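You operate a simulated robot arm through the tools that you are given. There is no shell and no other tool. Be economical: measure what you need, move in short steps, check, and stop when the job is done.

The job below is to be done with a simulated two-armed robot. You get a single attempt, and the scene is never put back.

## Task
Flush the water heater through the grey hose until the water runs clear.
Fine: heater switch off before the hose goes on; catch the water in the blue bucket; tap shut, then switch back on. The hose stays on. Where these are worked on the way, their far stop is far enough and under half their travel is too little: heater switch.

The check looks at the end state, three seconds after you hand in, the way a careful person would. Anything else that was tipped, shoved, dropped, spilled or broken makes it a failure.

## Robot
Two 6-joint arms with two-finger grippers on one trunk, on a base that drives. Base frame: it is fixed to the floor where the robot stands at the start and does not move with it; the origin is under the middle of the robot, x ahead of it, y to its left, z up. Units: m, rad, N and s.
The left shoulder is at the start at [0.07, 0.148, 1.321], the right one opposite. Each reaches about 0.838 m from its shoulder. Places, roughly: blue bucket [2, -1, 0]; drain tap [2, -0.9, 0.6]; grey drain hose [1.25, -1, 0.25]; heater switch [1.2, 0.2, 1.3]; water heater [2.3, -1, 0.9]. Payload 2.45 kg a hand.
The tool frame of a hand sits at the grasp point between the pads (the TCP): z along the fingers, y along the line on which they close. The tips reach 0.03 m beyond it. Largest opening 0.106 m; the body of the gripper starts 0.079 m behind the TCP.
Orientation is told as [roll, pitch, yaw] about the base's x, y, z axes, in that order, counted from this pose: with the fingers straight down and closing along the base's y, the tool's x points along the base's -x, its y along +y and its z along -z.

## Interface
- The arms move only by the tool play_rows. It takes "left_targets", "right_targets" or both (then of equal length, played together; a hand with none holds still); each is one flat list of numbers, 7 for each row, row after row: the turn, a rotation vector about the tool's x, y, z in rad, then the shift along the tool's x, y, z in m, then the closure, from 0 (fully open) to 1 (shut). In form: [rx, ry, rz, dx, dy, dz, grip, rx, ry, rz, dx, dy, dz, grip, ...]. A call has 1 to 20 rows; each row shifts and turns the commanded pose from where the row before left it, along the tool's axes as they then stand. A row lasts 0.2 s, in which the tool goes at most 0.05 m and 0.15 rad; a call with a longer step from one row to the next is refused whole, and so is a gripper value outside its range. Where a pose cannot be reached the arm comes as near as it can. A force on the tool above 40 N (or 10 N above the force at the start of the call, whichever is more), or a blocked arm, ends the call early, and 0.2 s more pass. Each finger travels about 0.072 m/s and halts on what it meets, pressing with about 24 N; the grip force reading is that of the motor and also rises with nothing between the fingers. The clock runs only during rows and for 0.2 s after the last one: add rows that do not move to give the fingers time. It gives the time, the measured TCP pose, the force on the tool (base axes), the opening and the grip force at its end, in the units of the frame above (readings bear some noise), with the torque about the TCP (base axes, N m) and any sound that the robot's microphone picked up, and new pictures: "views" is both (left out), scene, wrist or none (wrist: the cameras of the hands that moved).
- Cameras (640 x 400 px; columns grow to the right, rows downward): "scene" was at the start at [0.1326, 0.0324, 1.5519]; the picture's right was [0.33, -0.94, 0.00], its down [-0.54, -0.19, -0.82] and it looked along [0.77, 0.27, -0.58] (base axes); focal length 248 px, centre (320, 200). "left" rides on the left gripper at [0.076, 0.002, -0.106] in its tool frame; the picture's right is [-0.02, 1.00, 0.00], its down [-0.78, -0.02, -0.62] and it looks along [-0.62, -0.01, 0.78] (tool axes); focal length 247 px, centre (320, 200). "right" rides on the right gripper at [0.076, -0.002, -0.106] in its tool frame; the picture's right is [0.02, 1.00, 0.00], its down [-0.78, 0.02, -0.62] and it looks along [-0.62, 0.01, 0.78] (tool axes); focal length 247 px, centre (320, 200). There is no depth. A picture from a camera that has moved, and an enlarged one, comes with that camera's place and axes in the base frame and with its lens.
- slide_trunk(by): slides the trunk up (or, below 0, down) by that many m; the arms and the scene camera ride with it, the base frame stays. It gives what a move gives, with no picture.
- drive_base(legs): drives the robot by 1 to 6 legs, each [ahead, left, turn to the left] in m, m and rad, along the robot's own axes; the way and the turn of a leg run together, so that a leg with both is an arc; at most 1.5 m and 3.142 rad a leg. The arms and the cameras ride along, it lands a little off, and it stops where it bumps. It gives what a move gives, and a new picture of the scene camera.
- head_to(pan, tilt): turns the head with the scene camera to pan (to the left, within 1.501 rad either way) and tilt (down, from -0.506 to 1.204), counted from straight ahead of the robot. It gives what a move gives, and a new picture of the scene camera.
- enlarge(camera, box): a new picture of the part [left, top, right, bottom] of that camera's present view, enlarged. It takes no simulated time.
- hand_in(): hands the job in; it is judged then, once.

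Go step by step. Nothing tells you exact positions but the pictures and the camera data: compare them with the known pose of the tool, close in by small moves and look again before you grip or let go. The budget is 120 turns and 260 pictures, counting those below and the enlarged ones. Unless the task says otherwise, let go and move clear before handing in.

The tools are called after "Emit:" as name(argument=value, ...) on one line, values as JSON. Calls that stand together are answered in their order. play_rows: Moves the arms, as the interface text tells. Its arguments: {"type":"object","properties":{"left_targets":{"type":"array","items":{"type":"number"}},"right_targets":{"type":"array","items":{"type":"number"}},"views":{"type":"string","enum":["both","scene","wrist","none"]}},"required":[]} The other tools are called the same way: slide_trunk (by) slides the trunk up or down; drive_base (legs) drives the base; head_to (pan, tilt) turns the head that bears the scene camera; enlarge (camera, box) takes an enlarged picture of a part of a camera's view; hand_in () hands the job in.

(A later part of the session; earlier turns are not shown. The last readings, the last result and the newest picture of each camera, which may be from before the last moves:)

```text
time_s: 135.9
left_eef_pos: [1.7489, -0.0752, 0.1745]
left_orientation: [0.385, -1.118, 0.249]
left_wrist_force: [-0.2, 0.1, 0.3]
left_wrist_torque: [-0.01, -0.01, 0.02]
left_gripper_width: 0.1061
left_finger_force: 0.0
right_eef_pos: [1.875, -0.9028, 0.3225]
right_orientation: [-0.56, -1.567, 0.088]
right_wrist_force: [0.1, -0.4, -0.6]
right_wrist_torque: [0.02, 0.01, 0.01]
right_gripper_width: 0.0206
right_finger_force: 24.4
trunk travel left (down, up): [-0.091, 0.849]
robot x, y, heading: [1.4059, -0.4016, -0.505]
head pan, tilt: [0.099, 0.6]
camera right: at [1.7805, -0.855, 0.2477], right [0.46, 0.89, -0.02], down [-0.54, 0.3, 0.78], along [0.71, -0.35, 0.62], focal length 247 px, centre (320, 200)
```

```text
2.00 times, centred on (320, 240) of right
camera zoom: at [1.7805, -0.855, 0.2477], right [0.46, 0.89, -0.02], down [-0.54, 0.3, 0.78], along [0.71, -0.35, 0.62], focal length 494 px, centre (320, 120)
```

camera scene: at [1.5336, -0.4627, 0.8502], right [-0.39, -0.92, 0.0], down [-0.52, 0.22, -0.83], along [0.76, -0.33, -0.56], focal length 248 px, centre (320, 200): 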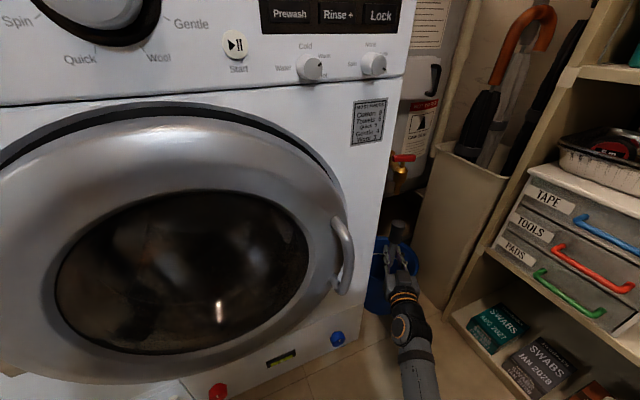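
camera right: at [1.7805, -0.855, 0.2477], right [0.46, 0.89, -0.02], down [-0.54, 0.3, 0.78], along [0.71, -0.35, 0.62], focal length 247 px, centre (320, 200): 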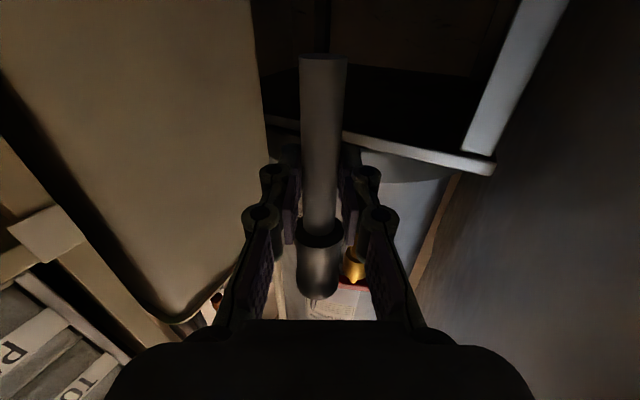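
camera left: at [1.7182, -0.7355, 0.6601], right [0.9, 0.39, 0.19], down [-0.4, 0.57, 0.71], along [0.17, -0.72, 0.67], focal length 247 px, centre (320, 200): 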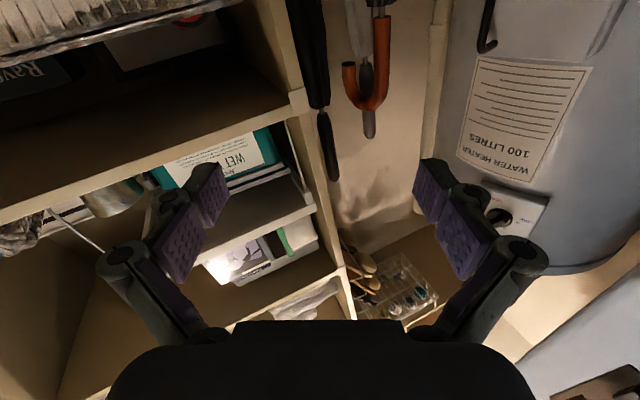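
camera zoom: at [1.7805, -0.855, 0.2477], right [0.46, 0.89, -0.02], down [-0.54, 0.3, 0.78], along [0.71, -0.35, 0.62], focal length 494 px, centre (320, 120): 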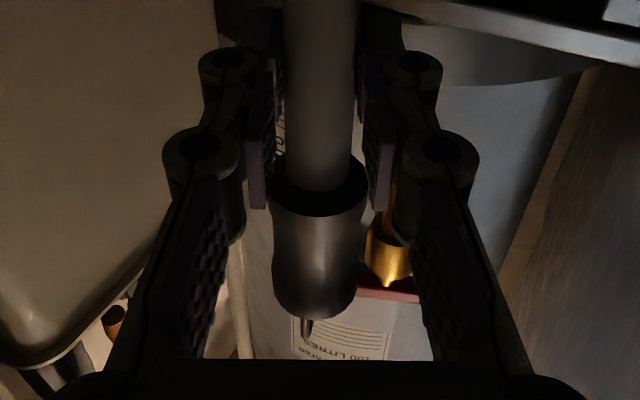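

The two bearings put the tap axis at (1.998,-0.905). The hose centre sits 1.4 cm ahead of the TCP, so I move the TCP to (1.986,-0.898), still below the spout.

Emit:
play_rows(right_targets=[0, 0, 0, 0, 0.015, 0.02, 1, 0, 0, 0, 0, 0.015, 0.025, 1, 0, 0, 0, 0, 0.015, 0.025, 1, 0, 0, 0, 0, 0.012, 0.025, 1], views="wrist")

Emit:
enlarge(camera="scene", box=[350, 130, 450, 280])

```text
time_s: 136.9
left_eef_pos: [1.7492, -0.0751, 0.1746]
left_orientation: [0.385, -1.118, 0.249]
left_wrist_force: [0.0, 1.4, 0.3]
left_wrist_torque: [0.01, 0.0, -0.03]
left_gripper_width: 0.1059
left_finger_force: 0.1
right_eef_pos: [1.9767, -0.895, 0.3218]
right_orientation: [-0.052, -1.567, -0.424]
right_wrist_force: [0.0, 0.4, -1.2]
right_wrist_torque: [0.02, 0.03, 0.0]
right_gripper_width: 0.0205
right_finger_force: 23.9
right hand out of reach, approached as far as the arm can: row 4
trunk travel left (down, up): [-0.091, 0.849]
robot x, y, heading: [1.4104, -0.4098, -0.509]
head pan, tilt: [0.099, 0.6]
camera right: at [1.8808, -0.8476, 0.2462], right [0.46, 0.89, -0.02], down [-0.54, 0.3, 0.79], along [0.71, -0.35, 0.62], focal length 247 px, centre (320, 200)
```

right: 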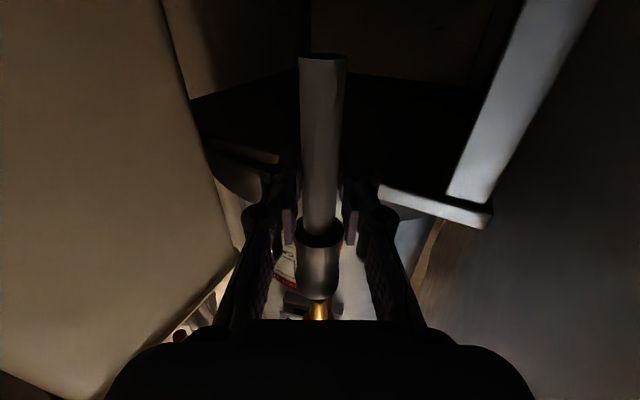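

```text
2.67 times, centred on (400, 205) of scene
camera zoom: at [1.5336, -0.4628, 0.8502], right [-0.39, -0.92, 0.0], down [-0.52, 0.22, -0.82], along [0.76, -0.33, -0.57], focal length 660 px, centre (107, 187)
```

zoom: 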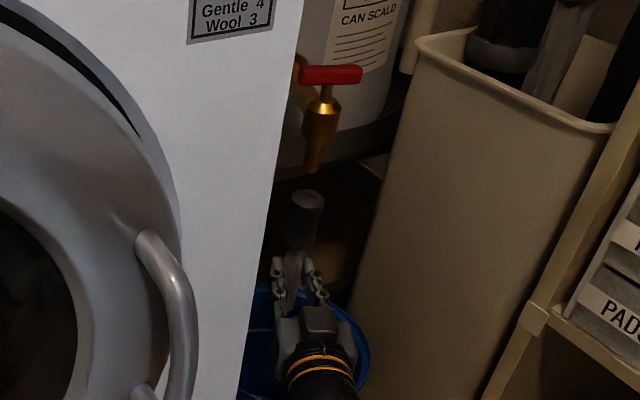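

Nearly under the spout: about 1 cm short. I nudge the base forward 1.5 cm and look.

Emit:
drive_base(legs=[[0.015, 0.0, 0.0]])

Emit:
enlarge(camera="scene", box=[370, 130, 450, 250])

Emit:
enlarge(camera="right", box=[240, 200, 400, 340])

```text
time_s: 137.7
left_eef_pos: [1.7621, -0.0819, 0.173]
left_orientation: [0.383, -1.118, 0.249]
left_wrist_force: [-0.8, -0.1, 0.5]
left_wrist_torque: [0.04, 0.03, 0.02]
left_gripper_width: 0.1062
left_finger_force: 0.0
right_eef_pos: [1.9888, -0.9019, 0.3224]
right_orientation: [-0.319, -1.567, -0.157]
right_wrist_force: [0.6, 0.0, -0.5]
right_wrist_torque: [0.04, 0.03, -0.01]
right_gripper_width: 0.0205
right_finger_force: 23.8
trunk travel left (down, up): [-0.091, 0.849]
robot x, y, heading: [1.4226, -0.4127, -0.501]
head pan, tilt: [0.099, 0.6]
camera scene: at [1.5469, -0.4701, 0.8502], right [-0.39, -0.92, 0.0], down [-0.52, 0.22, -0.82], along [0.76, -0.33, -0.57], focal length 248 px, centre (320, 200)
```

scene: 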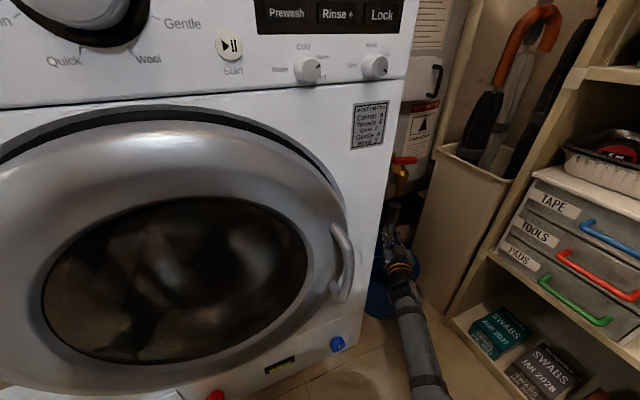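

```text
3.33 times, centred on (410, 190) of scene
camera zoom: at [1.5469, -0.4701, 0.8502], right [-0.39, -0.92, 0.0], down [-0.52, 0.22, -0.82], along [0.76, -0.33, -0.57], focal length 825 px, centre (20, 233)
```

zoom: 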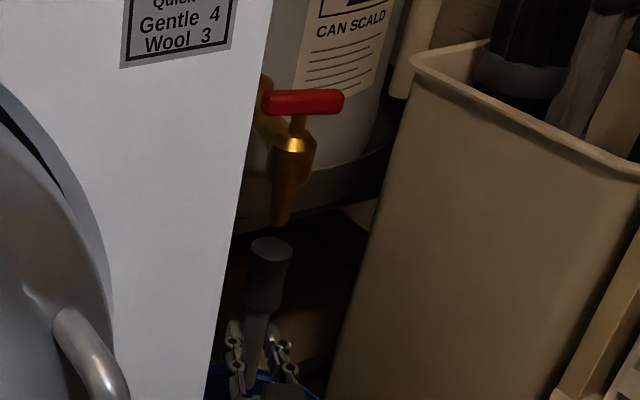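

```text
2.86 times, centred on (320, 270) of right
camera zoom: at [1.8938, -0.8552, 0.2463], right [0.46, 0.89, -0.02], down [-0.54, 0.3, 0.79], along [0.71, -0.35, 0.62], focal length 706 px, centre (320, 0)
```

zoom: 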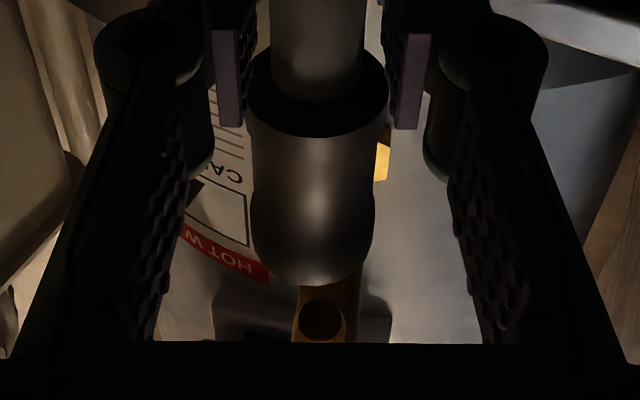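

In the wrist view the spout's opening shows just beyond the coupling rim; the hose is ~1 cm too far forward. I pull back 9 mm, raise 1.6 cm and re-check.

Emit:
play_rows(right_targets=[0, 0, 0, 0, 0.001, -0.009, 1, 0, 0, 0, -0.008, 0, 0, 1, 0, 0, 0, -0.008, 0, 0, 1], views="none")

Emit:
enlarge(camera="scene", box=[370, 140, 430, 230])

Emit:
enlarge(camera="right", box=[240, 200, 400, 340])

```text
time_s: 138.5
left_eef_pos: [1.7623, -0.0822, 0.1742]
left_orientation: [0.384, -1.118, 0.25]
left_wrist_force: [-0.9, -0.7, 0.4]
left_wrist_torque: [0.01, 0.0, -0.02]
left_gripper_width: 0.1058
left_finger_force: 0.0
right_eef_pos: [1.9807, -0.8966, 0.3389]
right_orientation: [-0.267, -1.566, -0.209]
right_wrist_force: [0.7, 0.1, -0.8]
right_wrist_torque: [0.01, 0.01, 0.04]
right_gripper_width: 0.0204
right_finger_force: 23.8
trunk travel left (down, up): [-0.091, 0.849]
robot x, y, heading: [1.4236, -0.4117, -0.507]
head pan, tilt: [0.099, 0.6]
```

```text
4.44 times, centred on (400, 185) of scene
camera zoom: at [1.547, -0.4702, 0.8502], right [-0.39, -0.92, 0.0], down [-0.52, 0.22, -0.82], along [0.76, -0.33, -0.57], focal length 1100 px, centre (-36, 267)
```

zoom: 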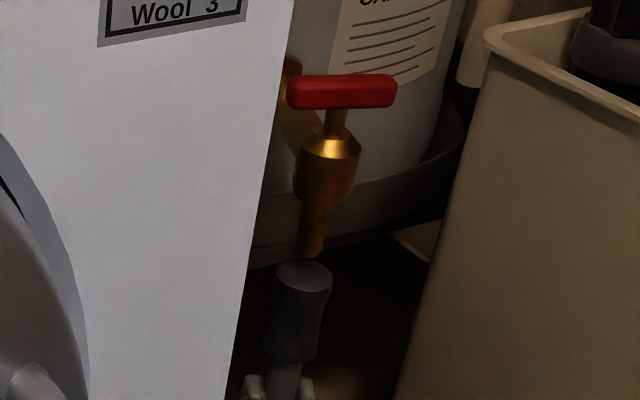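

```text
2.86 times, centred on (320, 270) of right
camera zoom: at [1.8855, -0.8491, 0.2625], right [0.46, 0.89, -0.02], down [-0.54, 0.3, 0.79], along [0.71, -0.35, 0.62], focal length 706 px, centre (320, 0)
```

zoom: 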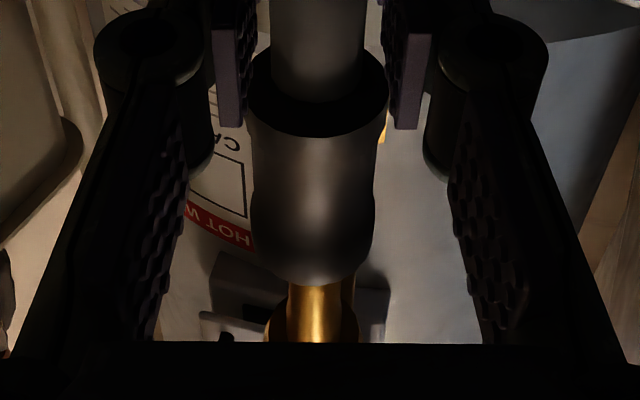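

Lateral and range alignment look good within a few mm. I push up slowly in small steps.

Emit:
play_rows(right_targets=[0, 0, 0, -0.008, 0, 0, 1, 0, 0, 0, -0.008, 0, 0, 1, 0, 0, 0, -0.007, 0, 0, 1], views="none")

Emit:
enlarge(camera="scene", box=[370, 140, 430, 230])

Emit:
enlarge(camera="right", box=[240, 200, 400, 340])

```text
time_s: 139.3
left_eef_pos: [1.7622, -0.0832, 0.1747]
left_orientation: [0.384, -1.119, 0.249]
left_wrist_force: [-0.3, 0.7, 0.2]
left_wrist_torque: [-0.01, -0.01, 0.0]
left_gripper_width: 0.1061
left_finger_force: 0.1
right_eef_pos: [1.9812, -0.8975, 0.3607]
right_orientation: [-0.339, -1.564, -0.139]
right_wrist_force: [1.0, 0.4, -0.6]
right_wrist_torque: [0.02, 0.03, 0.03]
right_gripper_width: 0.0204
right_finger_force: 24.0
trunk travel left (down, up): [-0.091, 0.849]
robot x, y, heading: [1.4169, -0.4165, -0.501]
head pan, tilt: [0.099, 0.6]
```

```text
4.44 times, centred on (400, 185) of scene
camera zoom: at [1.5469, -0.4701, 0.8502], right [-0.39, -0.92, 0.0], down [-0.52, 0.22, -0.82], along [0.76, -0.33, -0.57], focal length 1100 px, centre (-36, 267)
```

zoom: 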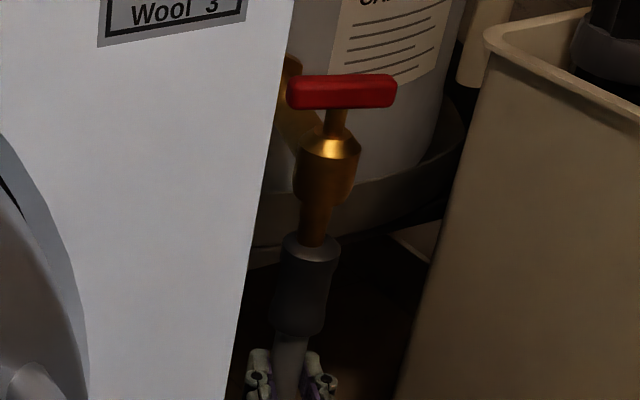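

```text
2.86 times, centred on (320, 270) of right
camera zoom: at [1.8858, -0.8499, 0.285], right [0.46, 0.89, -0.02], down [-0.54, 0.3, 0.79], along [0.71, -0.35, 0.62], focal length 706 px, centre (320, 0)
```

zoom: 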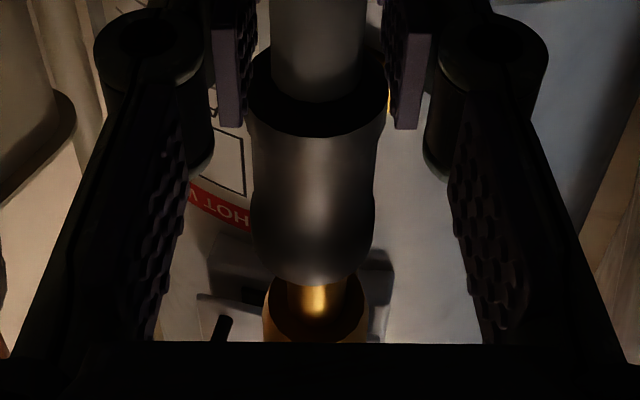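

The spout has entered the coupling with no force. I keep pushing up until it seats.

Emit:
play_rows(right_targets=[0, 0, 0, -0.008, 0, 0, 1, 0, 0, 0, -0.008, 0, 0, 1, 0, 0, 0, -0.007, 0, 0, 1], views="none")

Emit:
enlarge(camera="scene", box=[370, 140, 430, 230])

```text
time_s: 140.1
left_eef_pos: [1.7617, -0.0826, 0.1736]
left_orientation: [0.386, -1.119, 0.248]
left_wrist_force: [0.9, 0.0, 0.4]
left_wrist_torque: [0.01, 0.03, 0.01]
left_gripper_width: 0.1059
left_finger_force: 0.0
right_eef_pos: [1.9824, -0.8981, 0.3808]
right_orientation: [-0.181, -1.559, -0.297]
right_wrist_force: [-1.8, 0.2, -7.7]
right_wrist_torque: [-0.03, -0.03, -0.01]
right_gripper_width: 0.0205
right_finger_force: 23.7
trunk travel left (down, up): [-0.091, 0.849]
robot x, y, heading: [1.425, -0.417, -0.505]
head pan, tilt: [0.099, 0.6]
```

```text
4.44 times, centred on (400, 185) of scene
camera zoom: at [1.5473, -0.4705, 0.8499], right [-0.39, -0.92, 0.0], down [-0.52, 0.22, -0.82], along [0.76, -0.33, -0.57], focal length 1100 px, centre (-36, 267)
```

zoom: 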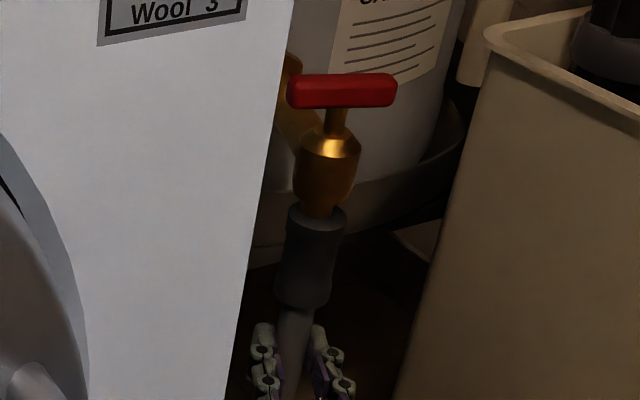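

Contact force is rising (≈8 N) with the coupling almost up to the body. I push a bit more to seat it.

Emit:
play_rows(right_targets=[0, 0, 0, -0.006, 0, 0, 1, 0, 0, 0, -0.006, 0, 0, 1, 0, 0, 0, -0.004, 0, 0, 1, 0, 0, 0, 0, 0, 0, 1], views="none")

Emit:
enlarge(camera="scene", box=[370, 140, 430, 230])

```text
time_s: 141.1
left_eef_pos: [1.7627, -0.0833, 0.1737]
left_orientation: [0.393, -1.115, 0.241]
left_wrist_force: [-0.1, -0.4, -0.1]
left_wrist_torque: [0.03, 0.01, 0.01]
left_gripper_width: 0.1059
left_finger_force: 0.0
right_eef_pos: [1.9833, -0.8986, 0.3915]
right_orientation: [-0.034, -1.548, -0.442]
right_wrist_force: [-1.2, -0.2, -30.9]
right_wrist_torque: [0.24, 0.42, 0.01]
right_gripper_width: 0.0206
right_finger_force: 24.1
trunk travel left (down, up): [-0.091, 0.849]
robot x, y, heading: [1.4256, -0.4159, -0.505]
head pan, tilt: [0.099, 0.6]
```

```text
4.44 times, centred on (400, 185) of scene
camera zoom: at [1.5496, -0.4725, 0.8494], right [-0.39, -0.92, 0.0], down [-0.52, 0.23, -0.82], along [0.76, -0.32, -0.57], focal length 1100 px, centre (-36, 267)
```

zoom: 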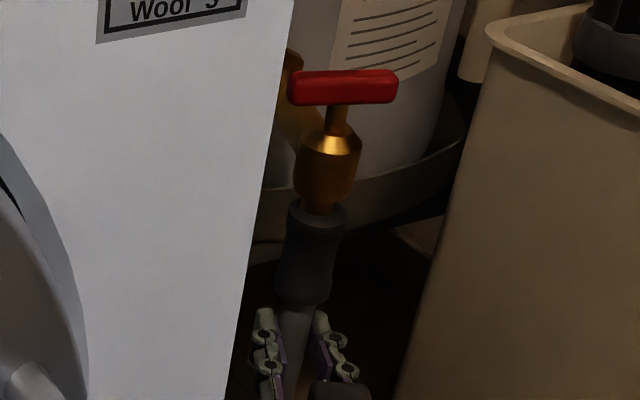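

Pushed home with 31 N. I relieve the force, then open gently and see if the hose stays.

Emit:
play_rows(right_targets=[0, 0, 0, 0.006, 0, 0, 1, 0, 0, 0, 0, 0, 0, 1, 0, 0, 0, 0, 0, 0, 0.75, 0, 0, 0, 0, 0, 0, 0.75], views="none")

Emit:
enlarge(camera="scene", box=[370, 140, 430, 230])

Emit:
enlarge(camera="right", box=[200, 40, 440, 340])

```text
time_s: 142.1
left_eef_pos: [1.7615, -0.0824, 0.1742]
left_orientation: [0.384, -1.12, 0.25]
left_wrist_force: [-0.7, 0.5, -0.6]
left_wrist_torque: [0.0, 0.01, 0.01]
left_gripper_width: 0.106
left_finger_force: 0.1
right_eef_pos: [1.9815, -0.8975, 0.3945]
right_orientation: [-0.53, -1.568, 0.054]
right_wrist_force: [1.0, -1.0, -1.4]
right_wrist_torque: [-0.01, 0.0, -0.02]
right_gripper_width: 0.0263
right_finger_force: 0.1
trunk travel left (down, up): [-0.091, 0.849]
robot x, y, heading: [1.4239, -0.413, -0.506]
head pan, tilt: [0.099, 0.6]
```

```text
4.44 times, centred on (400, 185) of scene
camera zoom: at [1.5469, -0.4701, 0.8503], right [-0.39, -0.92, 0.0], down [-0.52, 0.22, -0.82], along [0.76, -0.33, -0.57], focal length 1100 px, centre (-36, 267)
```

zoom: 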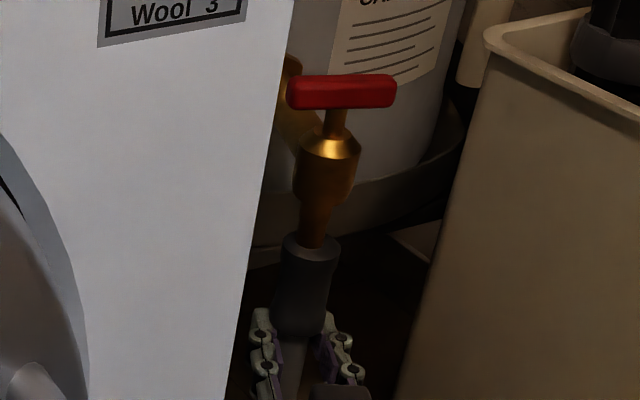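

```text
1.33 times, centred on (320, 190) of right
camera zoom: at [1.8869, -0.8511, 0.3189], right [0.46, 0.89, -0.02], down [-0.54, 0.3, 0.78], along [0.7, -0.35, 0.62], focal length 329 px, centre (320, 213)
```

zoom: 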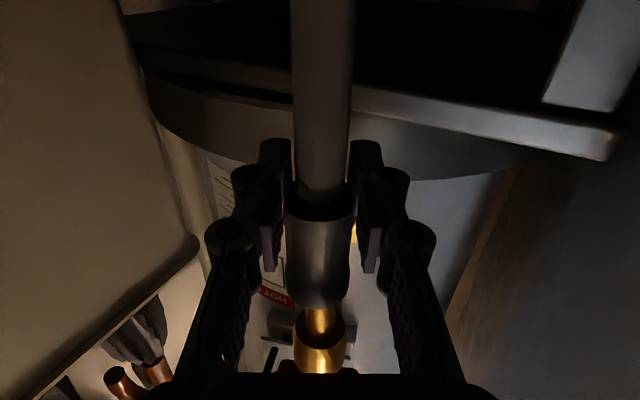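

The hose slid down onto the fingers, so it wasn't seated. Its shoulder now rests on my fingers, which gives a positive push: grip again and push up harder.

Emit:
play_rows(right_targets=[0, 0, 0, 0, 0, 0, 1, 0, 0, 0, 0, 0, 0, 1, 0, 0, 0, -0.008, 0, 0, 1, 0, 0, 0, -0.008, 0, 0, 1, 0, 0, 0, -0.006, 0, 0, 1], views="none")

Emit:
enlarge(camera="scene", box=[370, 140, 430, 230])

```text
time_s: 143.3
left_eef_pos: [1.7637, -0.0829, 0.1731]
left_orientation: [0.384, -1.119, 0.25]
left_wrist_force: [-0.1, 0.1, -1.0]
left_wrist_torque: [0.01, 0.01, 0.02]
left_gripper_width: 0.1059
left_finger_force: 0.0
right_eef_pos: [1.9829, -0.8975, 0.4161]
right_orientation: [-0.319, -1.566, -0.155]
right_wrist_force: [0.4, -0.8, -1.0]
right_wrist_torque: [-0.01, 0.02, 0.03]
right_gripper_width: 0.0201
right_finger_force: 24.0
trunk travel left (down, up): [-0.091, 0.849]
robot x, y, heading: [1.4261, -0.4154, -0.505]
head pan, tilt: [0.099, 0.6]
```

```text
4.44 times, centred on (400, 185) of scene
camera zoom: at [1.547, -0.4701, 0.8502], right [-0.39, -0.92, 0.0], down [-0.52, 0.22, -0.82], along [0.76, -0.33, -0.57], focal length 1100 px, centre (-36, 267)
```

zoom: 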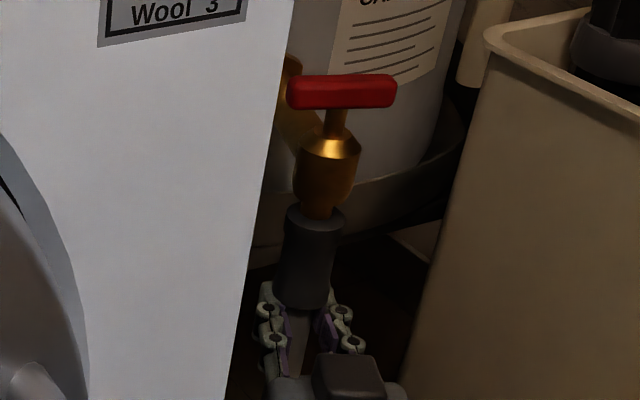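

Emit:
play_rows(right_targets=[0, 0, 0, -0.006, 0, 0, 1, 0, 0, 0, -0.006, 0, 0, 1, 0, 0, 0, -0.006, 0, 0, 1, 0, 0, 0, -0.006, 0, 0, 1], views="none")

Emit:
enlarge(camera="scene", box=[370, 140, 430, 230])

```text
time_s: 144.1
left_eef_pos: [1.761, -0.0828, 0.1746]
left_orientation: [0.385, -1.118, 0.246]
left_wrist_force: [-0.6, -0.2, -0.3]
left_wrist_torque: [0.0, 0.01, 0.02]
left_gripper_width: 0.1058
left_finger_force: 0.2
right_eef_pos: [1.9828, -0.8952, 0.4159]
right_orientation: [-0.043, -1.532, -0.431]
right_wrist_force: [-7.1, 11.4, -16.4]
right_wrist_torque: [-0.13, -0.17, 0.11]
right_gripper_width: 0.0208
right_finger_force: 23.8
trunk travel left (down, up): [-0.091, 0.849]
robot x, y, heading: [1.4224, -0.4147, -0.503]
head pan, tilt: [0.099, 0.6]
heard: snap
stopped in row 3 (right hand): the force on the tool passed its limit at 45 N (the readings are from after the stop); the commanded pose is now the measured one
```

```text
4.44 times, centred on (400, 185) of scene
camera zoom: at [1.5477, -0.4705, 0.85], right [-0.39, -0.92, 0.0], down [-0.52, 0.22, -0.82], along [0.76, -0.32, -0.57], focal length 1100 px, centre (-36, 267)
```

zoom: 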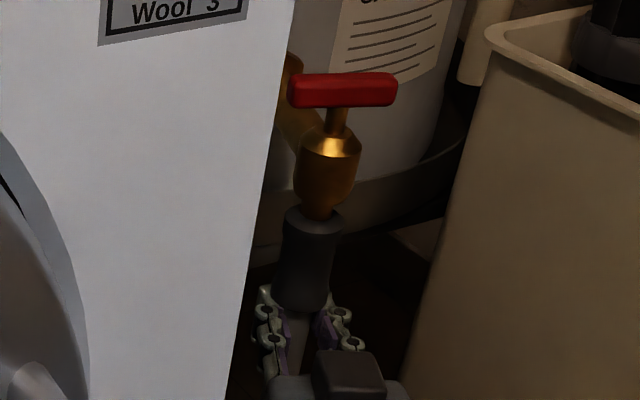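

A snap was heard: it should be clipped on. I open slowly and lower the hand slightly to check it stays.

Emit:
play_rows(right_targets=[0, 0, 0, 0, 0, 0, 0.8, 0, 0, 0, 0, 0, 0, 0.7, 0, 0, 0, 0.01, 0, 0, 0.7], views="none")

Emit:
enlarge(camera="scene", box=[370, 140, 430, 230])

```text
time_s: 144.9
left_eef_pos: [1.7618, -0.0811, 0.1726]
left_orientation: [0.386, -1.117, 0.247]
left_wrist_force: [0.3, 0.5, 0.8]
left_wrist_torque: [0.02, 0.0, -0.02]
left_gripper_width: 0.106
left_finger_force: 0.0
right_eef_pos: [1.9829, -0.8976, 0.4158]
right_orientation: [-0.168, -1.551, -0.306]
right_wrist_force: [2.5, -3.6, -7.1]
right_wrist_torque: [-0.03, 0.09, -0.07]
right_gripper_width: 0.0304
right_finger_force: 0.1
trunk travel left (down, up): [-0.091, 0.849]
robot x, y, heading: [1.427, -0.4132, -0.508]
head pan, tilt: [0.099, 0.6]
```

```text
4.44 times, centred on (400, 185) of scene
camera zoom: at [1.5475, -0.4707, 0.8504], right [-0.39, -0.92, 0.0], down [-0.52, 0.22, -0.82], along [0.76, -0.33, -0.57], focal length 1100 px, centre (-36, 267)
```

zoom: 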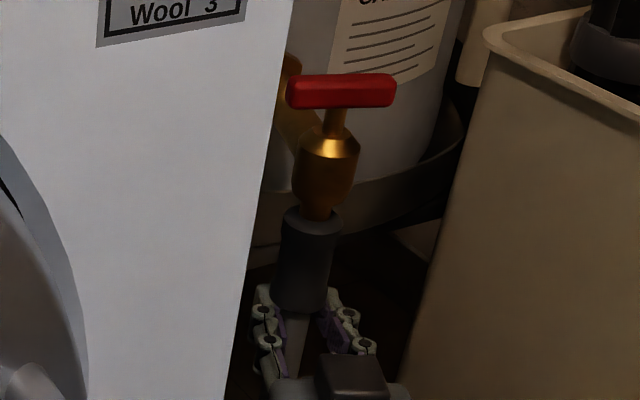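

Emit:
play_rows(right_targets=[0, 0, 0, 0.008, 0, 0, 0.6, 0, 0, 0, 0.008, 0, 0, 0.6, 0, 0, 0, 0, 0, 0, 0.6], views="none")

Emit:
enlarge(camera="scene", box=[370, 140, 430, 230])

```text
time_s: 145.7
left_eef_pos: [1.7623, -0.0823, 0.1737]
left_orientation: [0.385, -1.12, 0.249]
left_wrist_force: [0.6, -0.3, -0.3]
left_wrist_torque: [0.0, -0.01, 0.03]
left_gripper_width: 0.1059
left_finger_force: 0.1
right_eef_pos: [1.9789, -0.8961, 0.3955]
right_orientation: [-0.103, -1.545, -0.372]
right_wrist_force: [0.3, 0.3, 0.0]
right_wrist_torque: [0.01, 0.03, 0.01]
right_gripper_width: 0.0423
right_finger_force: 0.0
trunk travel left (down, up): [-0.091, 0.849]
robot x, y, heading: [1.4258, -0.4173, -0.498]
head pan, tilt: [0.099, 0.6]
```

```text
4.44 times, centred on (400, 185) of scene
camera zoom: at [1.5466, -0.47, 0.8502], right [-0.39, -0.92, 0.0], down [-0.52, 0.22, -0.83], along [0.76, -0.33, -0.56], focal length 1100 px, centre (-36, 267)
```

zoom: 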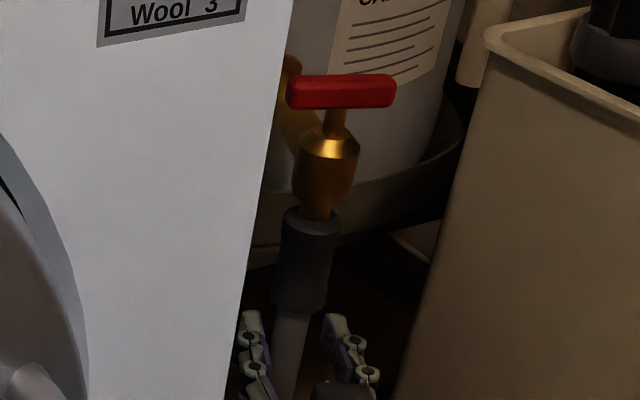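

The hose holds on the tap by itself. I withdraw the hand straight back, clear of the hose, and check hose and bucket.

Emit:
play_rows(right_targets=[0, 0, 0, 0, 0, -0.02, 0.55, 0, 0, 0, 0, 0, -0.03, 0.55, 0, 0, 0, 0, 0, -0.04, 0.55, 0, 0, 0, 0, 0, -0.04, 0.55, 0, 0, 0, 0, 0, -0.04, 0.55], views="both")

Emit:
enlarge(camera="scene", box=[350, 130, 450, 320])

```text
time_s: 146.9
left_eef_pos: [1.7619, -0.0832, 0.173]
left_orientation: [0.383, -1.118, 0.25]
left_wrist_force: [-0.5, -1.0, 0.0]
left_wrist_torque: [-0.02, -0.02, -0.02]
left_gripper_width: 0.1059
left_finger_force: 0.1
right_eef_pos: [1.8263, -0.8333, 0.3982]
right_orientation: [-1.48, -1.383, 1.053]
right_wrist_force: [-0.6, 0.4, 0.8]
right_wrist_torque: [0.01, -0.01, 0.01]
right_gripper_width: 0.0477
right_finger_force: 0.1
trunk travel left (down, up): [-0.091, 0.849]
robot x, y, heading: [1.4244, -0.415, -0.502]
head pan, tilt: [0.099, 0.6]
stopped in row 5 (right hand): the arm was blocked; the commanded pose is now the measured one
camera scene: at [1.5467, -0.47, 0.8502], right [-0.39, -0.92, 0.0], down [-0.52, 0.22, -0.82], along [0.76, -0.33, -0.57], focal length 248 px, centre (320, 200)
camera right: at [1.7213, -0.8031, 0.3263], right [0.4, 0.89, -0.21], down [-0.49, 0.4, 0.78], along [0.78, -0.21, 0.59], focal length 247 px, centre (320, 200)
```

scene: 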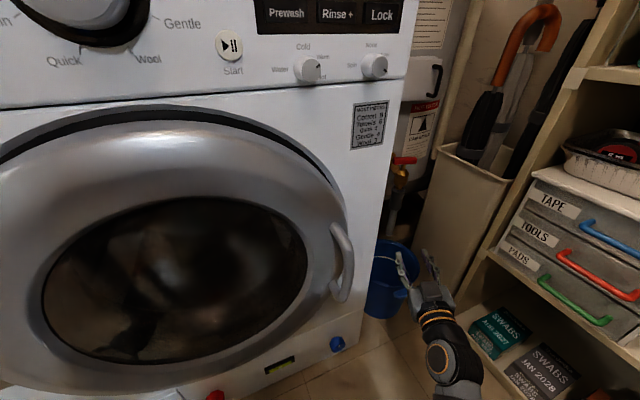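
right: 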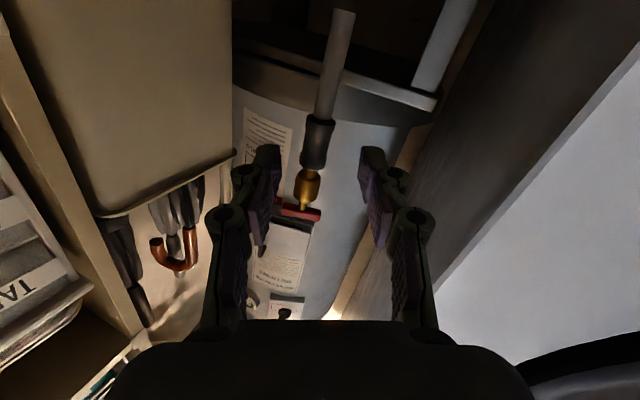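

```text
2.11 times, centred on (400, 225) of scene
camera zoom: at [1.5467, -0.47, 0.8502], right [-0.39, -0.92, 0.0], down [-0.52, 0.22, -0.82], along [0.76, -0.33, -0.57], focal length 521 px, centre (152, 147)
```

zoom: 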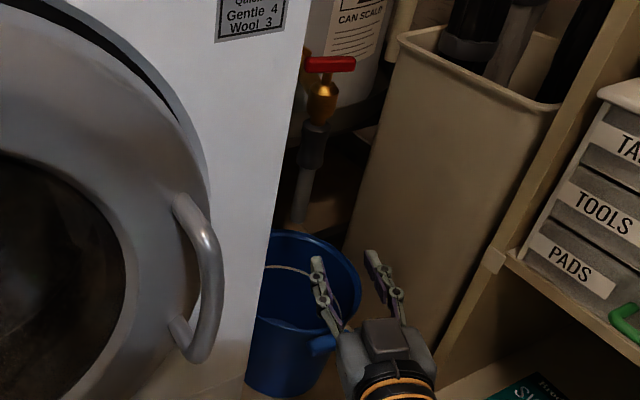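

The hose hangs straight over the bucket opening. Now for the T-handle: I raise the trunk and will bring the hand over it with fingers down.

Emit:
slide_trunk(by=0.36)

Emit:
head_to(pan=0.05, tilt=0.8)

```text
time_s: 150.4
left_eef_pos: [1.7612, -0.0828, 0.5339]
left_orientation: [0.384, -1.119, 0.249]
left_wrist_force: [-0.3, 0.1, 0.2]
left_wrist_torque: [0.03, 0.01, 0.02]
left_gripper_width: 0.1062
left_finger_force: 0.0
right_eef_pos: [1.826, -0.8335, 0.7596]
right_orientation: [-1.482, -1.383, 1.053]
right_wrist_force: [0.0, -0.9, -0.5]
right_wrist_torque: [0.03, -0.05, 0.01]
right_gripper_width: 0.0478
right_finger_force: 0.1
trunk travel left (down, up): [-0.451, 0.489]
robot x, y, heading: [1.4206, -0.4201, -0.506]
head pan, tilt: [0.099, 0.6]
```

```text
time_s: 151.2
left_eef_pos: [1.7616, -0.0838, 0.5333]
left_orientation: [0.383, -1.119, 0.249]
left_wrist_force: [0.0, -0.2, -0.6]
left_wrist_torque: [-0.01, -0.02, 0.02]
left_gripper_width: 0.1061
left_finger_force: 0.0
right_eef_pos: [1.8253, -0.8325, 0.7593]
right_orientation: [-1.481, -1.382, 1.054]
right_wrist_force: [0.2, 0.4, 0.0]
right_wrist_torque: [-0.01, 0.0, 0.01]
right_gripper_width: 0.0473
right_finger_force: 0.1
trunk travel left (down, up): [-0.451, 0.489]
robot x, y, heading: [1.4207, -0.4125, -0.503]
head pan, tilt: [0.051, 0.799]
camera scene: at [1.5379, -0.4705, 1.1934], right [-0.44, -0.9, 0.0], down [-0.64, 0.31, -0.7], along [0.63, -0.31, -0.72], focal length 248 px, centre (320, 200)
```

scene: 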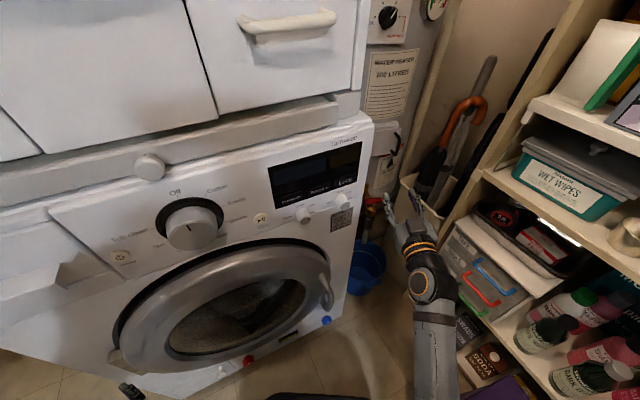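

Now rotate the right hand to fingers-down with closing along x, lowering a little.

Emit:
play_rows(right_targets=[0.0541, 0.1048, 0.074, 0.03, 0, 0, 0.3, 0.0541, 0.1048, 0.074, 0.03, 0, 0, 0.3, 0.0541, 0.1048, 0.074, 0.025, 0, 0, 0.3, 0.0541, 0.1048, 0.074, 0.01, 0, 0, 0.3, 0.0541, 0.1048, 0.074, 0, 0, 0, 0.3, 0.0541, 0.1048, 0.074, 0, 0, 0, 0.3, 0.0541, 0.1048, 0.074, 0, 0, 0, 0.3, 0.0541, 0.1048, 0.074, 0, 0, 0, 0.3, 0.0541, 0.1048, 0.074, 0, 0, 0, 0.3, 0.0541, 0.1048, 0.074, 0, 0, 0, 0.3, 0.0541, 0.1048, 0.074, 0, 0, 0, 0.3, 0.0541, 0.1048, 0.074, 0, 0, 0, 0.3, 0.0541, 0.1048, 0.074, 0, 0, 0, 0.3, 0.0541, 0.1048, 0.074, 0, 0, 0, 0.3], views="both")

```text
time_s: 152.0
left_eef_pos: [1.763, -0.0835, 0.5347]
left_orientation: [0.382, -1.119, 0.249]
left_wrist_force: [0.7, -0.7, -0.6]
left_wrist_torque: [0.0, -0.01, -0.03]
left_gripper_width: 0.1063
left_finger_force: 0.0
right_eef_pos: [1.8001, -0.8656, 0.6771]
right_orientation: [-0.474, -1.238, -0.137]
right_wrist_force: [0.0, -0.4, -0.4]
right_wrist_torque: [-0.01, 0.0, 0.02]
right_gripper_width: 0.0739
right_finger_force: 0.0
trunk travel left (down, up): [-0.451, 0.489]
robot x, y, heading: [1.4218, -0.4121, -0.502]
head pan, tilt: [0.051, 0.799]
stopped in row 4 (right hand): the arm was blocked; the commanded pose is now the measured one
camera scene: at [1.5378, -0.4706, 1.1933], right [-0.44, -0.9, 0.0], down [-0.64, 0.31, -0.7], along [0.63, -0.31, -0.72], focal length 248 px, centre (320, 200)
camera right: at [1.6927, -0.8021, 0.6368], right [0.54, 0.82, -0.17], down [-0.22, 0.33, 0.92], along [0.81, -0.46, 0.36], focal length 247 px, centre (320, 200)
```

scene: 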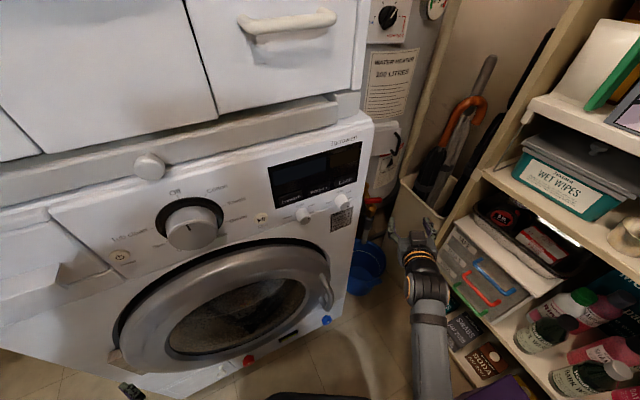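
right: 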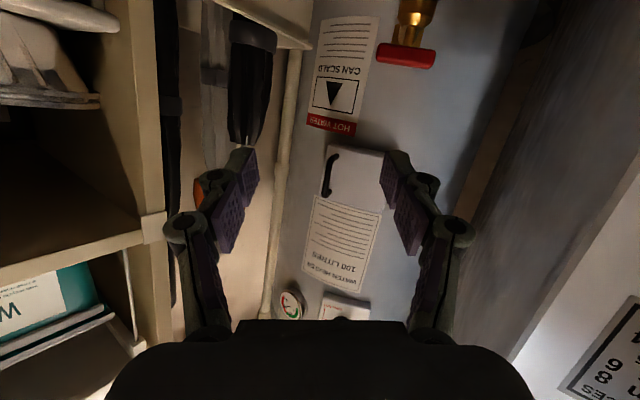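

Reorienting runs into joint limits. Simpler: keep fingers forward and push the bar's right end away with closed fingertips (counter-clockwise). I level the hand and bring it near the bar height.

Emit:
play_rows(right_targets=[-0.077, -0.079, 0.026, 0, 0, 0, 0.6, -0.077, -0.079, 0.026, 0, 0, 0, 0.8, -0.077, -0.079, 0.026, 0, 0, 0, 1, -0.077, -0.079, 0.026, 0, 0, 0, 1, 0, 0, 0, 0.026, -0.003, 0.01, 1, 0, 0, 0, 0.026, -0.003, 0.015, 1, 0, 0, 0, 0.026, -0.003, 0.02, 1, 0, 0, 0, 0.026, -0.003, 0.02, 1], views="both")

```text
time_s: 153.8
left_eef_pos: [1.7621, -0.0823, 0.5335]
left_orientation: [0.384, -1.12, 0.247]
left_wrist_force: [0.2, 0.1, -0.6]
left_wrist_torque: [-0.02, 0.0, 0.02]
left_gripper_width: 0.1059
left_finger_force: 0.0
right_eef_pos: [1.8562, -0.8949, 0.5724]
right_orientation: [1.095, -1.566, -1.398]
right_wrist_force: [-0.2, 0.0, -0.3]
right_wrist_torque: [-0.05, -0.02, 0.0]
right_gripper_width: 0.0
right_finger_force: 23.8
trunk travel left (down, up): [-0.451, 0.489]
robot x, y, heading: [1.4246, -0.414, -0.504]
head pan, tilt: [0.051, 0.799]
camera scene: at [1.5384, -0.4709, 1.1933], right [-0.44, -0.9, 0.0], down [-0.64, 0.32, -0.7], along [0.63, -0.31, -0.72], focal length 248 px, centre (320, 200)
camera right: at [1.7541, -0.8642, 0.4969], right [0.3, 0.95, -0.02], down [-0.59, 0.2, 0.78], along [0.75, -0.22, 0.62], focal length 247 px, centre (320, 200)
```

scene: 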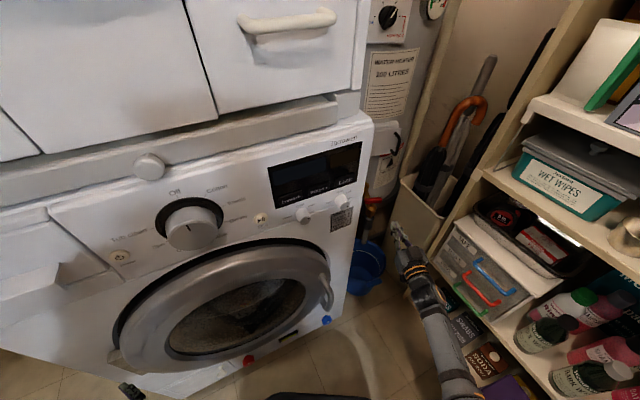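
right: 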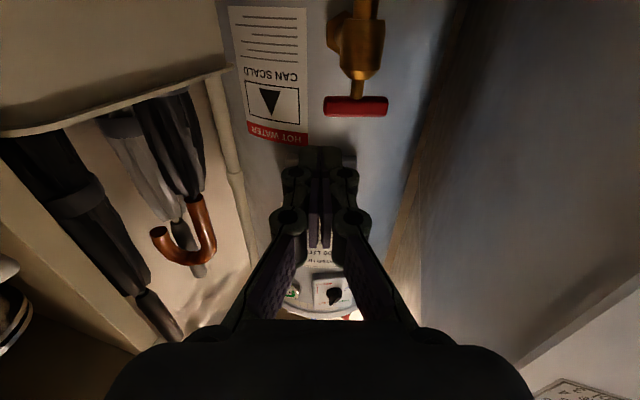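

Handle is at the hand's height; its right end is nearly straight ahead. I shift 1 cm left, advance to it, and push slowly.

Emit:
play_rows(right_targets=[0, 0, 0, 0, 0.01, 0.03, 1, 0, 0, 0, 0, 0, 0.035, 1, 0, 0, 0, 0, 0, 0.03, 1, 0, 0, 0, 0, 0, 0.012, 1, 0, 0, 0, 0, 0, 0.012, 1], views="wrist")

```text
time_s: 155.0
left_eef_pos: [1.7618, -0.0846, 0.5363]
left_orientation: [0.382, -1.119, 0.247]
left_wrist_force: [-0.2, 0.6, 0.5]
left_wrist_torque: [-0.01, 0.01, 0.03]
left_gripper_width: 0.1061
left_finger_force: 0.1
right_eef_pos: [1.974, -0.9196, 0.5738]
right_orientation: [1.085, -1.571, -1.388]
right_wrist_force: [-3.9, -6.0, 0.2]
right_wrist_torque: [-0.05, 0.06, -0.12]
right_gripper_width: 0.0002
right_finger_force: 24.1
trunk travel left (down, up): [-0.451, 0.489]
robot x, y, heading: [1.4195, -0.4144, -0.51]
head pan, tilt: [0.051, 0.799]
camera right: at [1.8732, -0.8896, 0.4983], right [0.3, 0.95, -0.02], down [-0.59, 0.2, 0.78], along [0.75, -0.22, 0.62], focal length 247 px, centre (320, 200)
```

right: 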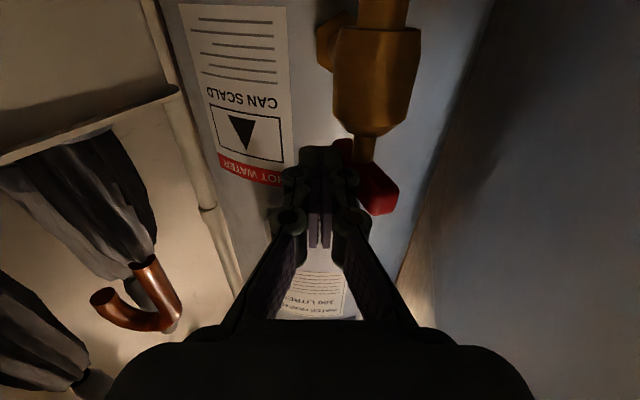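

The handle is turning. I keep pushing.

Emit:
play_rows(right_targets=[0, 0, 0, 0, 0.002, 0.012, 1, 0, 0, 0, 0, 0.004, 0.01, 1, 0, 0, 0, 0, 0.004, 0.008, 1], views="both")

```text
time_s: 155.6
left_eef_pos: [1.7632, -0.0838, 0.5322]
left_orientation: [0.383, -1.119, 0.247]
left_wrist_force: [0.4, 0.3, -0.3]
left_wrist_torque: [-0.01, 0.02, 0.02]
left_gripper_width: 0.1061
left_finger_force: 0.0
right_eef_pos: [1.9891, -0.9263, 0.5703]
right_orientation: [-0.098, -1.565, -0.212]
right_wrist_force: [-1.4, -5.8, 0.1]
right_wrist_torque: [0.01, -0.03, 0.0]
right_gripper_width: 0.0
right_finger_force: 24.2
trunk travel left (down, up): [-0.451, 0.489]
robot x, y, heading: [1.4246, -0.407, -0.51]
head pan, tilt: [0.051, 0.799]
stopped in row 2 (right hand): the force on the tool passed its limit at 43 N (the readings are from after the stop); the commanded pose is now the measured one
camera scene: at [1.5381, -0.4707, 1.1933], right [-0.44, -0.9, 0.0], down [-0.64, 0.32, -0.7], along [0.62, -0.31, -0.72], focal length 248 px, centre (320, 200)
camera right: at [1.8868, -0.8957, 0.4958], right [0.31, 0.95, -0.02], down [-0.58, 0.21, 0.79], along [0.75, -0.23, 0.62], focal length 247 px, centre (320, 200)
```

scene: 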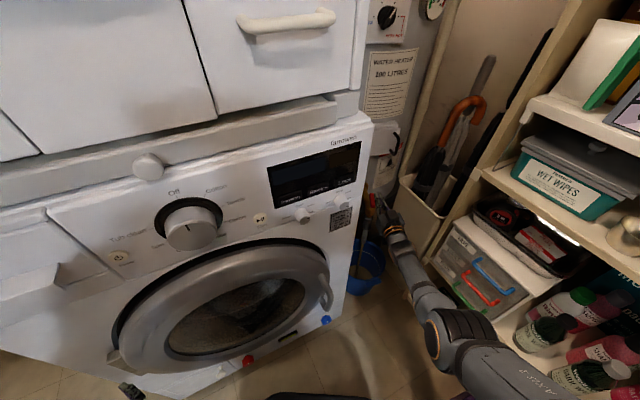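
right: 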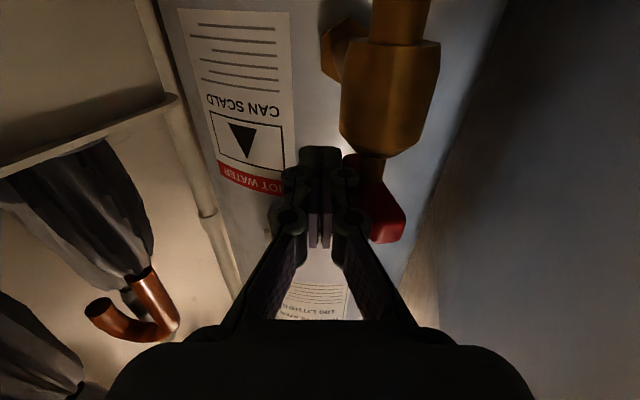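

The fingertip met the tank; the bar is at about 65°. I back off and look at the tap and for water.

Emit:
play_rows(right_targets=[0, 0, 0, 0, 0, -0.03, 1, 0, 0, 0, 0, 0, -0.03, 1, 0, 0, 0, 0, 0, -0.03, 0.5, 0, 0, 0, 0, 0, -0.02, 0.3], views="wrist")

Emit:
enlarge(camera="scene", box=[330, 170, 430, 310])

```text
time_s: 156.6
left_eef_pos: [1.7611, -0.0836, 0.5329]
left_orientation: [0.382, -1.119, 0.246]
left_wrist_force: [0.0, 0.6, 1.5]
left_wrist_torque: [0.01, -0.02, 0.01]
left_gripper_width: 0.1061
left_finger_force: 0.1
right_eef_pos: [1.8862, -0.893, 0.5712]
right_orientation: [0.204, -1.567, -0.511]
right_wrist_force: [-0.4, 0.2, 0.0]
right_wrist_torque: [0.02, 0.02, -0.04]
right_gripper_width: 0.0712
right_finger_force: 0.1
trunk travel left (down, up): [-0.451, 0.489]
robot x, y, heading: [1.4231, -0.4111, -0.512]
head pan, tilt: [0.051, 0.799]
camera right: at [1.7836, -0.8619, 0.4951], right [0.3, 0.95, -0.02], down [-0.58, 0.2, 0.79], along [0.75, -0.23, 0.62], focal length 247 px, centre (320, 200)
```

right: 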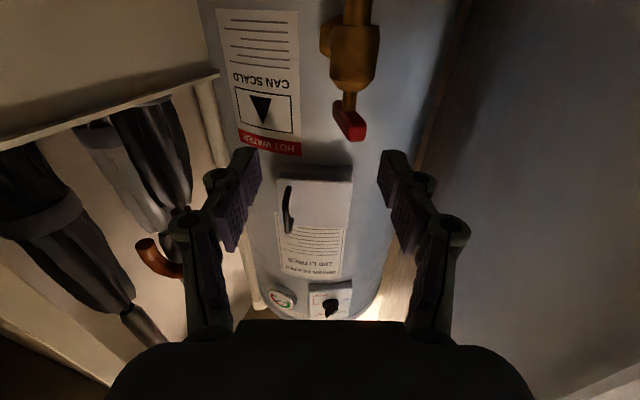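

```text
2.86 times, centred on (380, 240) of scene
camera zoom: at [1.5371, -0.4711, 1.1934], right [-0.44, -0.9, 0.0], down [-0.64, 0.32, -0.7], along [0.63, -0.31, -0.72], focal length 708 px, centre (149, 86)
```

zoom: 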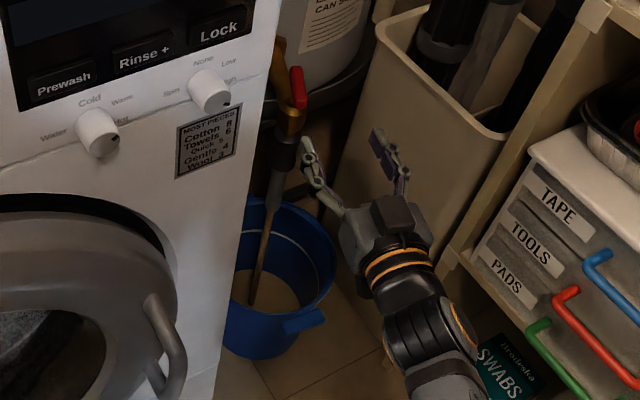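

Brown water is running through the hose into the bucket. I wait a little and watch colour and level.

Emit:
play_rows(right_targets=[0, 0, 0, 0, 0, 0, 0.6, 0, 0, 0, 0, 0, 0, 1, 0, 0, 0, 0, 0, 0, 1, 0, 0, 0, 0, 0, 0, 1, 0, 0, 0, 0, 0, 0, 1, 0, 0, 0, 0, 0, 0, 1, 0, 0, 0, 0, 0, 0, 1], views="none")

Emit:
enlarge(camera="scene", box=[340, 170, 420, 310])

```text
time_s: 158.2
left_eef_pos: [1.763, -0.0844, 0.5333]
left_orientation: [0.385, -1.118, 0.245]
left_wrist_force: [-0.3, -0.6, 0.4]
left_wrist_torque: [0.03, -0.02, -0.04]
left_gripper_width: 0.1061
left_finger_force: 0.0
right_eef_pos: [1.8862, -0.8937, 0.5697]
right_orientation: [0.231, -1.566, -0.538]
right_wrist_force: [0.2, -0.7, -1.4]
right_wrist_torque: [-0.02, -0.03, -0.01]
right_gripper_width: 0.0
right_finger_force: 24.5
trunk travel left (down, up): [-0.451, 0.489]
robot x, y, heading: [1.4228, -0.4139, -0.508]
head pan, tilt: [0.051, 0.799]
```

```text
2.86 times, centred on (380, 240) of scene
camera zoom: at [1.5374, -0.4711, 1.1933], right [-0.44, -0.9, 0.0], down [-0.64, 0.32, -0.7], along [0.63, -0.31, -0.72], focal length 708 px, centre (149, 86)
```

zoom: 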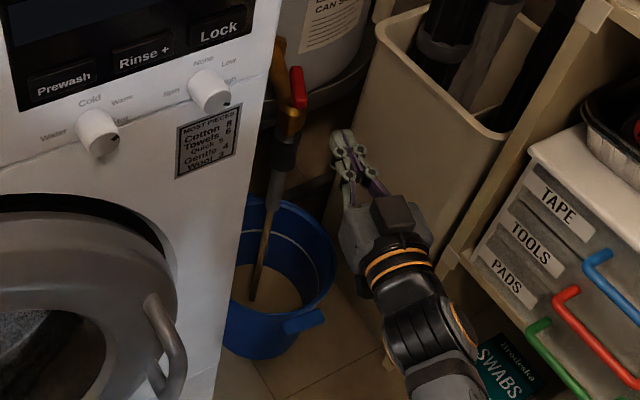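

Emit:
play_rows(right_targets=[0, 0, 0, 0, 0, 0, 1, 0, 0, 0, 0, 0, 0, 1, 0, 0, 0, 0, 0, 0, 1, 0, 0, 0, 0, 0, 0, 1, 0, 0, 0, 0, 0, 0, 1, 0, 0, 0, 0, 0, 0, 1, 0, 0, 0, 0, 0, 0, 1, 0, 0, 0, 0, 0, 0, 1, 0, 0, 0, 0, 0, 0, 1, 0, 0, 0, 0, 0, 0, 1, 0, 0, 0, 0, 0, 0, 1, 0, 0, 0, 0, 0, 0, 1, 0, 0, 0, 0, 0, 0, 1, 0, 0, 0, 0, 0, 0, 1, 0, 0, 0, 0, 0, 0, 1, 0, 0, 0, 0, 0, 0, 1, 0, 0, 0, 0, 0, 0, 1, 0, 0, 0, 0, 0, 0, 1, 0, 0, 0, 0, 0, 0, 1, 0, 0, 0, 0, 0, 0, 1], views="none")

Emit:
enlarge(camera="scene", box=[340, 170, 420, 310])

```text
time_s: 162.4
left_eef_pos: [1.7629, -0.0846, 0.5342]
left_orientation: [0.382, -1.12, 0.246]
left_wrist_force: [0.2, -0.4, 0.0]
left_wrist_torque: [-0.02, -0.01, 0.0]
left_gripper_width: 0.1059
left_finger_force: 0.1
right_eef_pos: [1.8856, -0.8917, 0.5704]
right_orientation: [0.235, -1.565, -0.544]
right_wrist_force: [0.2, -0.4, -0.2]
right_wrist_torque: [0.0, -0.02, 0.02]
right_gripper_width: 0.0003
right_finger_force: 24.2
trunk travel left (down, up): [-0.451, 0.489]
robot x, y, heading: [1.4248, -0.413, -0.503]
head pan, tilt: [0.051, 0.799]
```

```text
2.86 times, centred on (380, 240) of scene
camera zoom: at [1.5374, -0.4711, 1.1933], right [-0.44, -0.9, 0.0], down [-0.64, 0.32, -0.7], along [0.63, -0.31, -0.72], focal length 708 px, centre (149, 86)
```

zoom: 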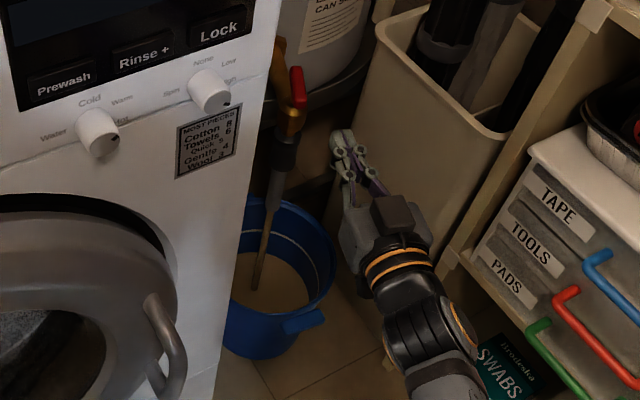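

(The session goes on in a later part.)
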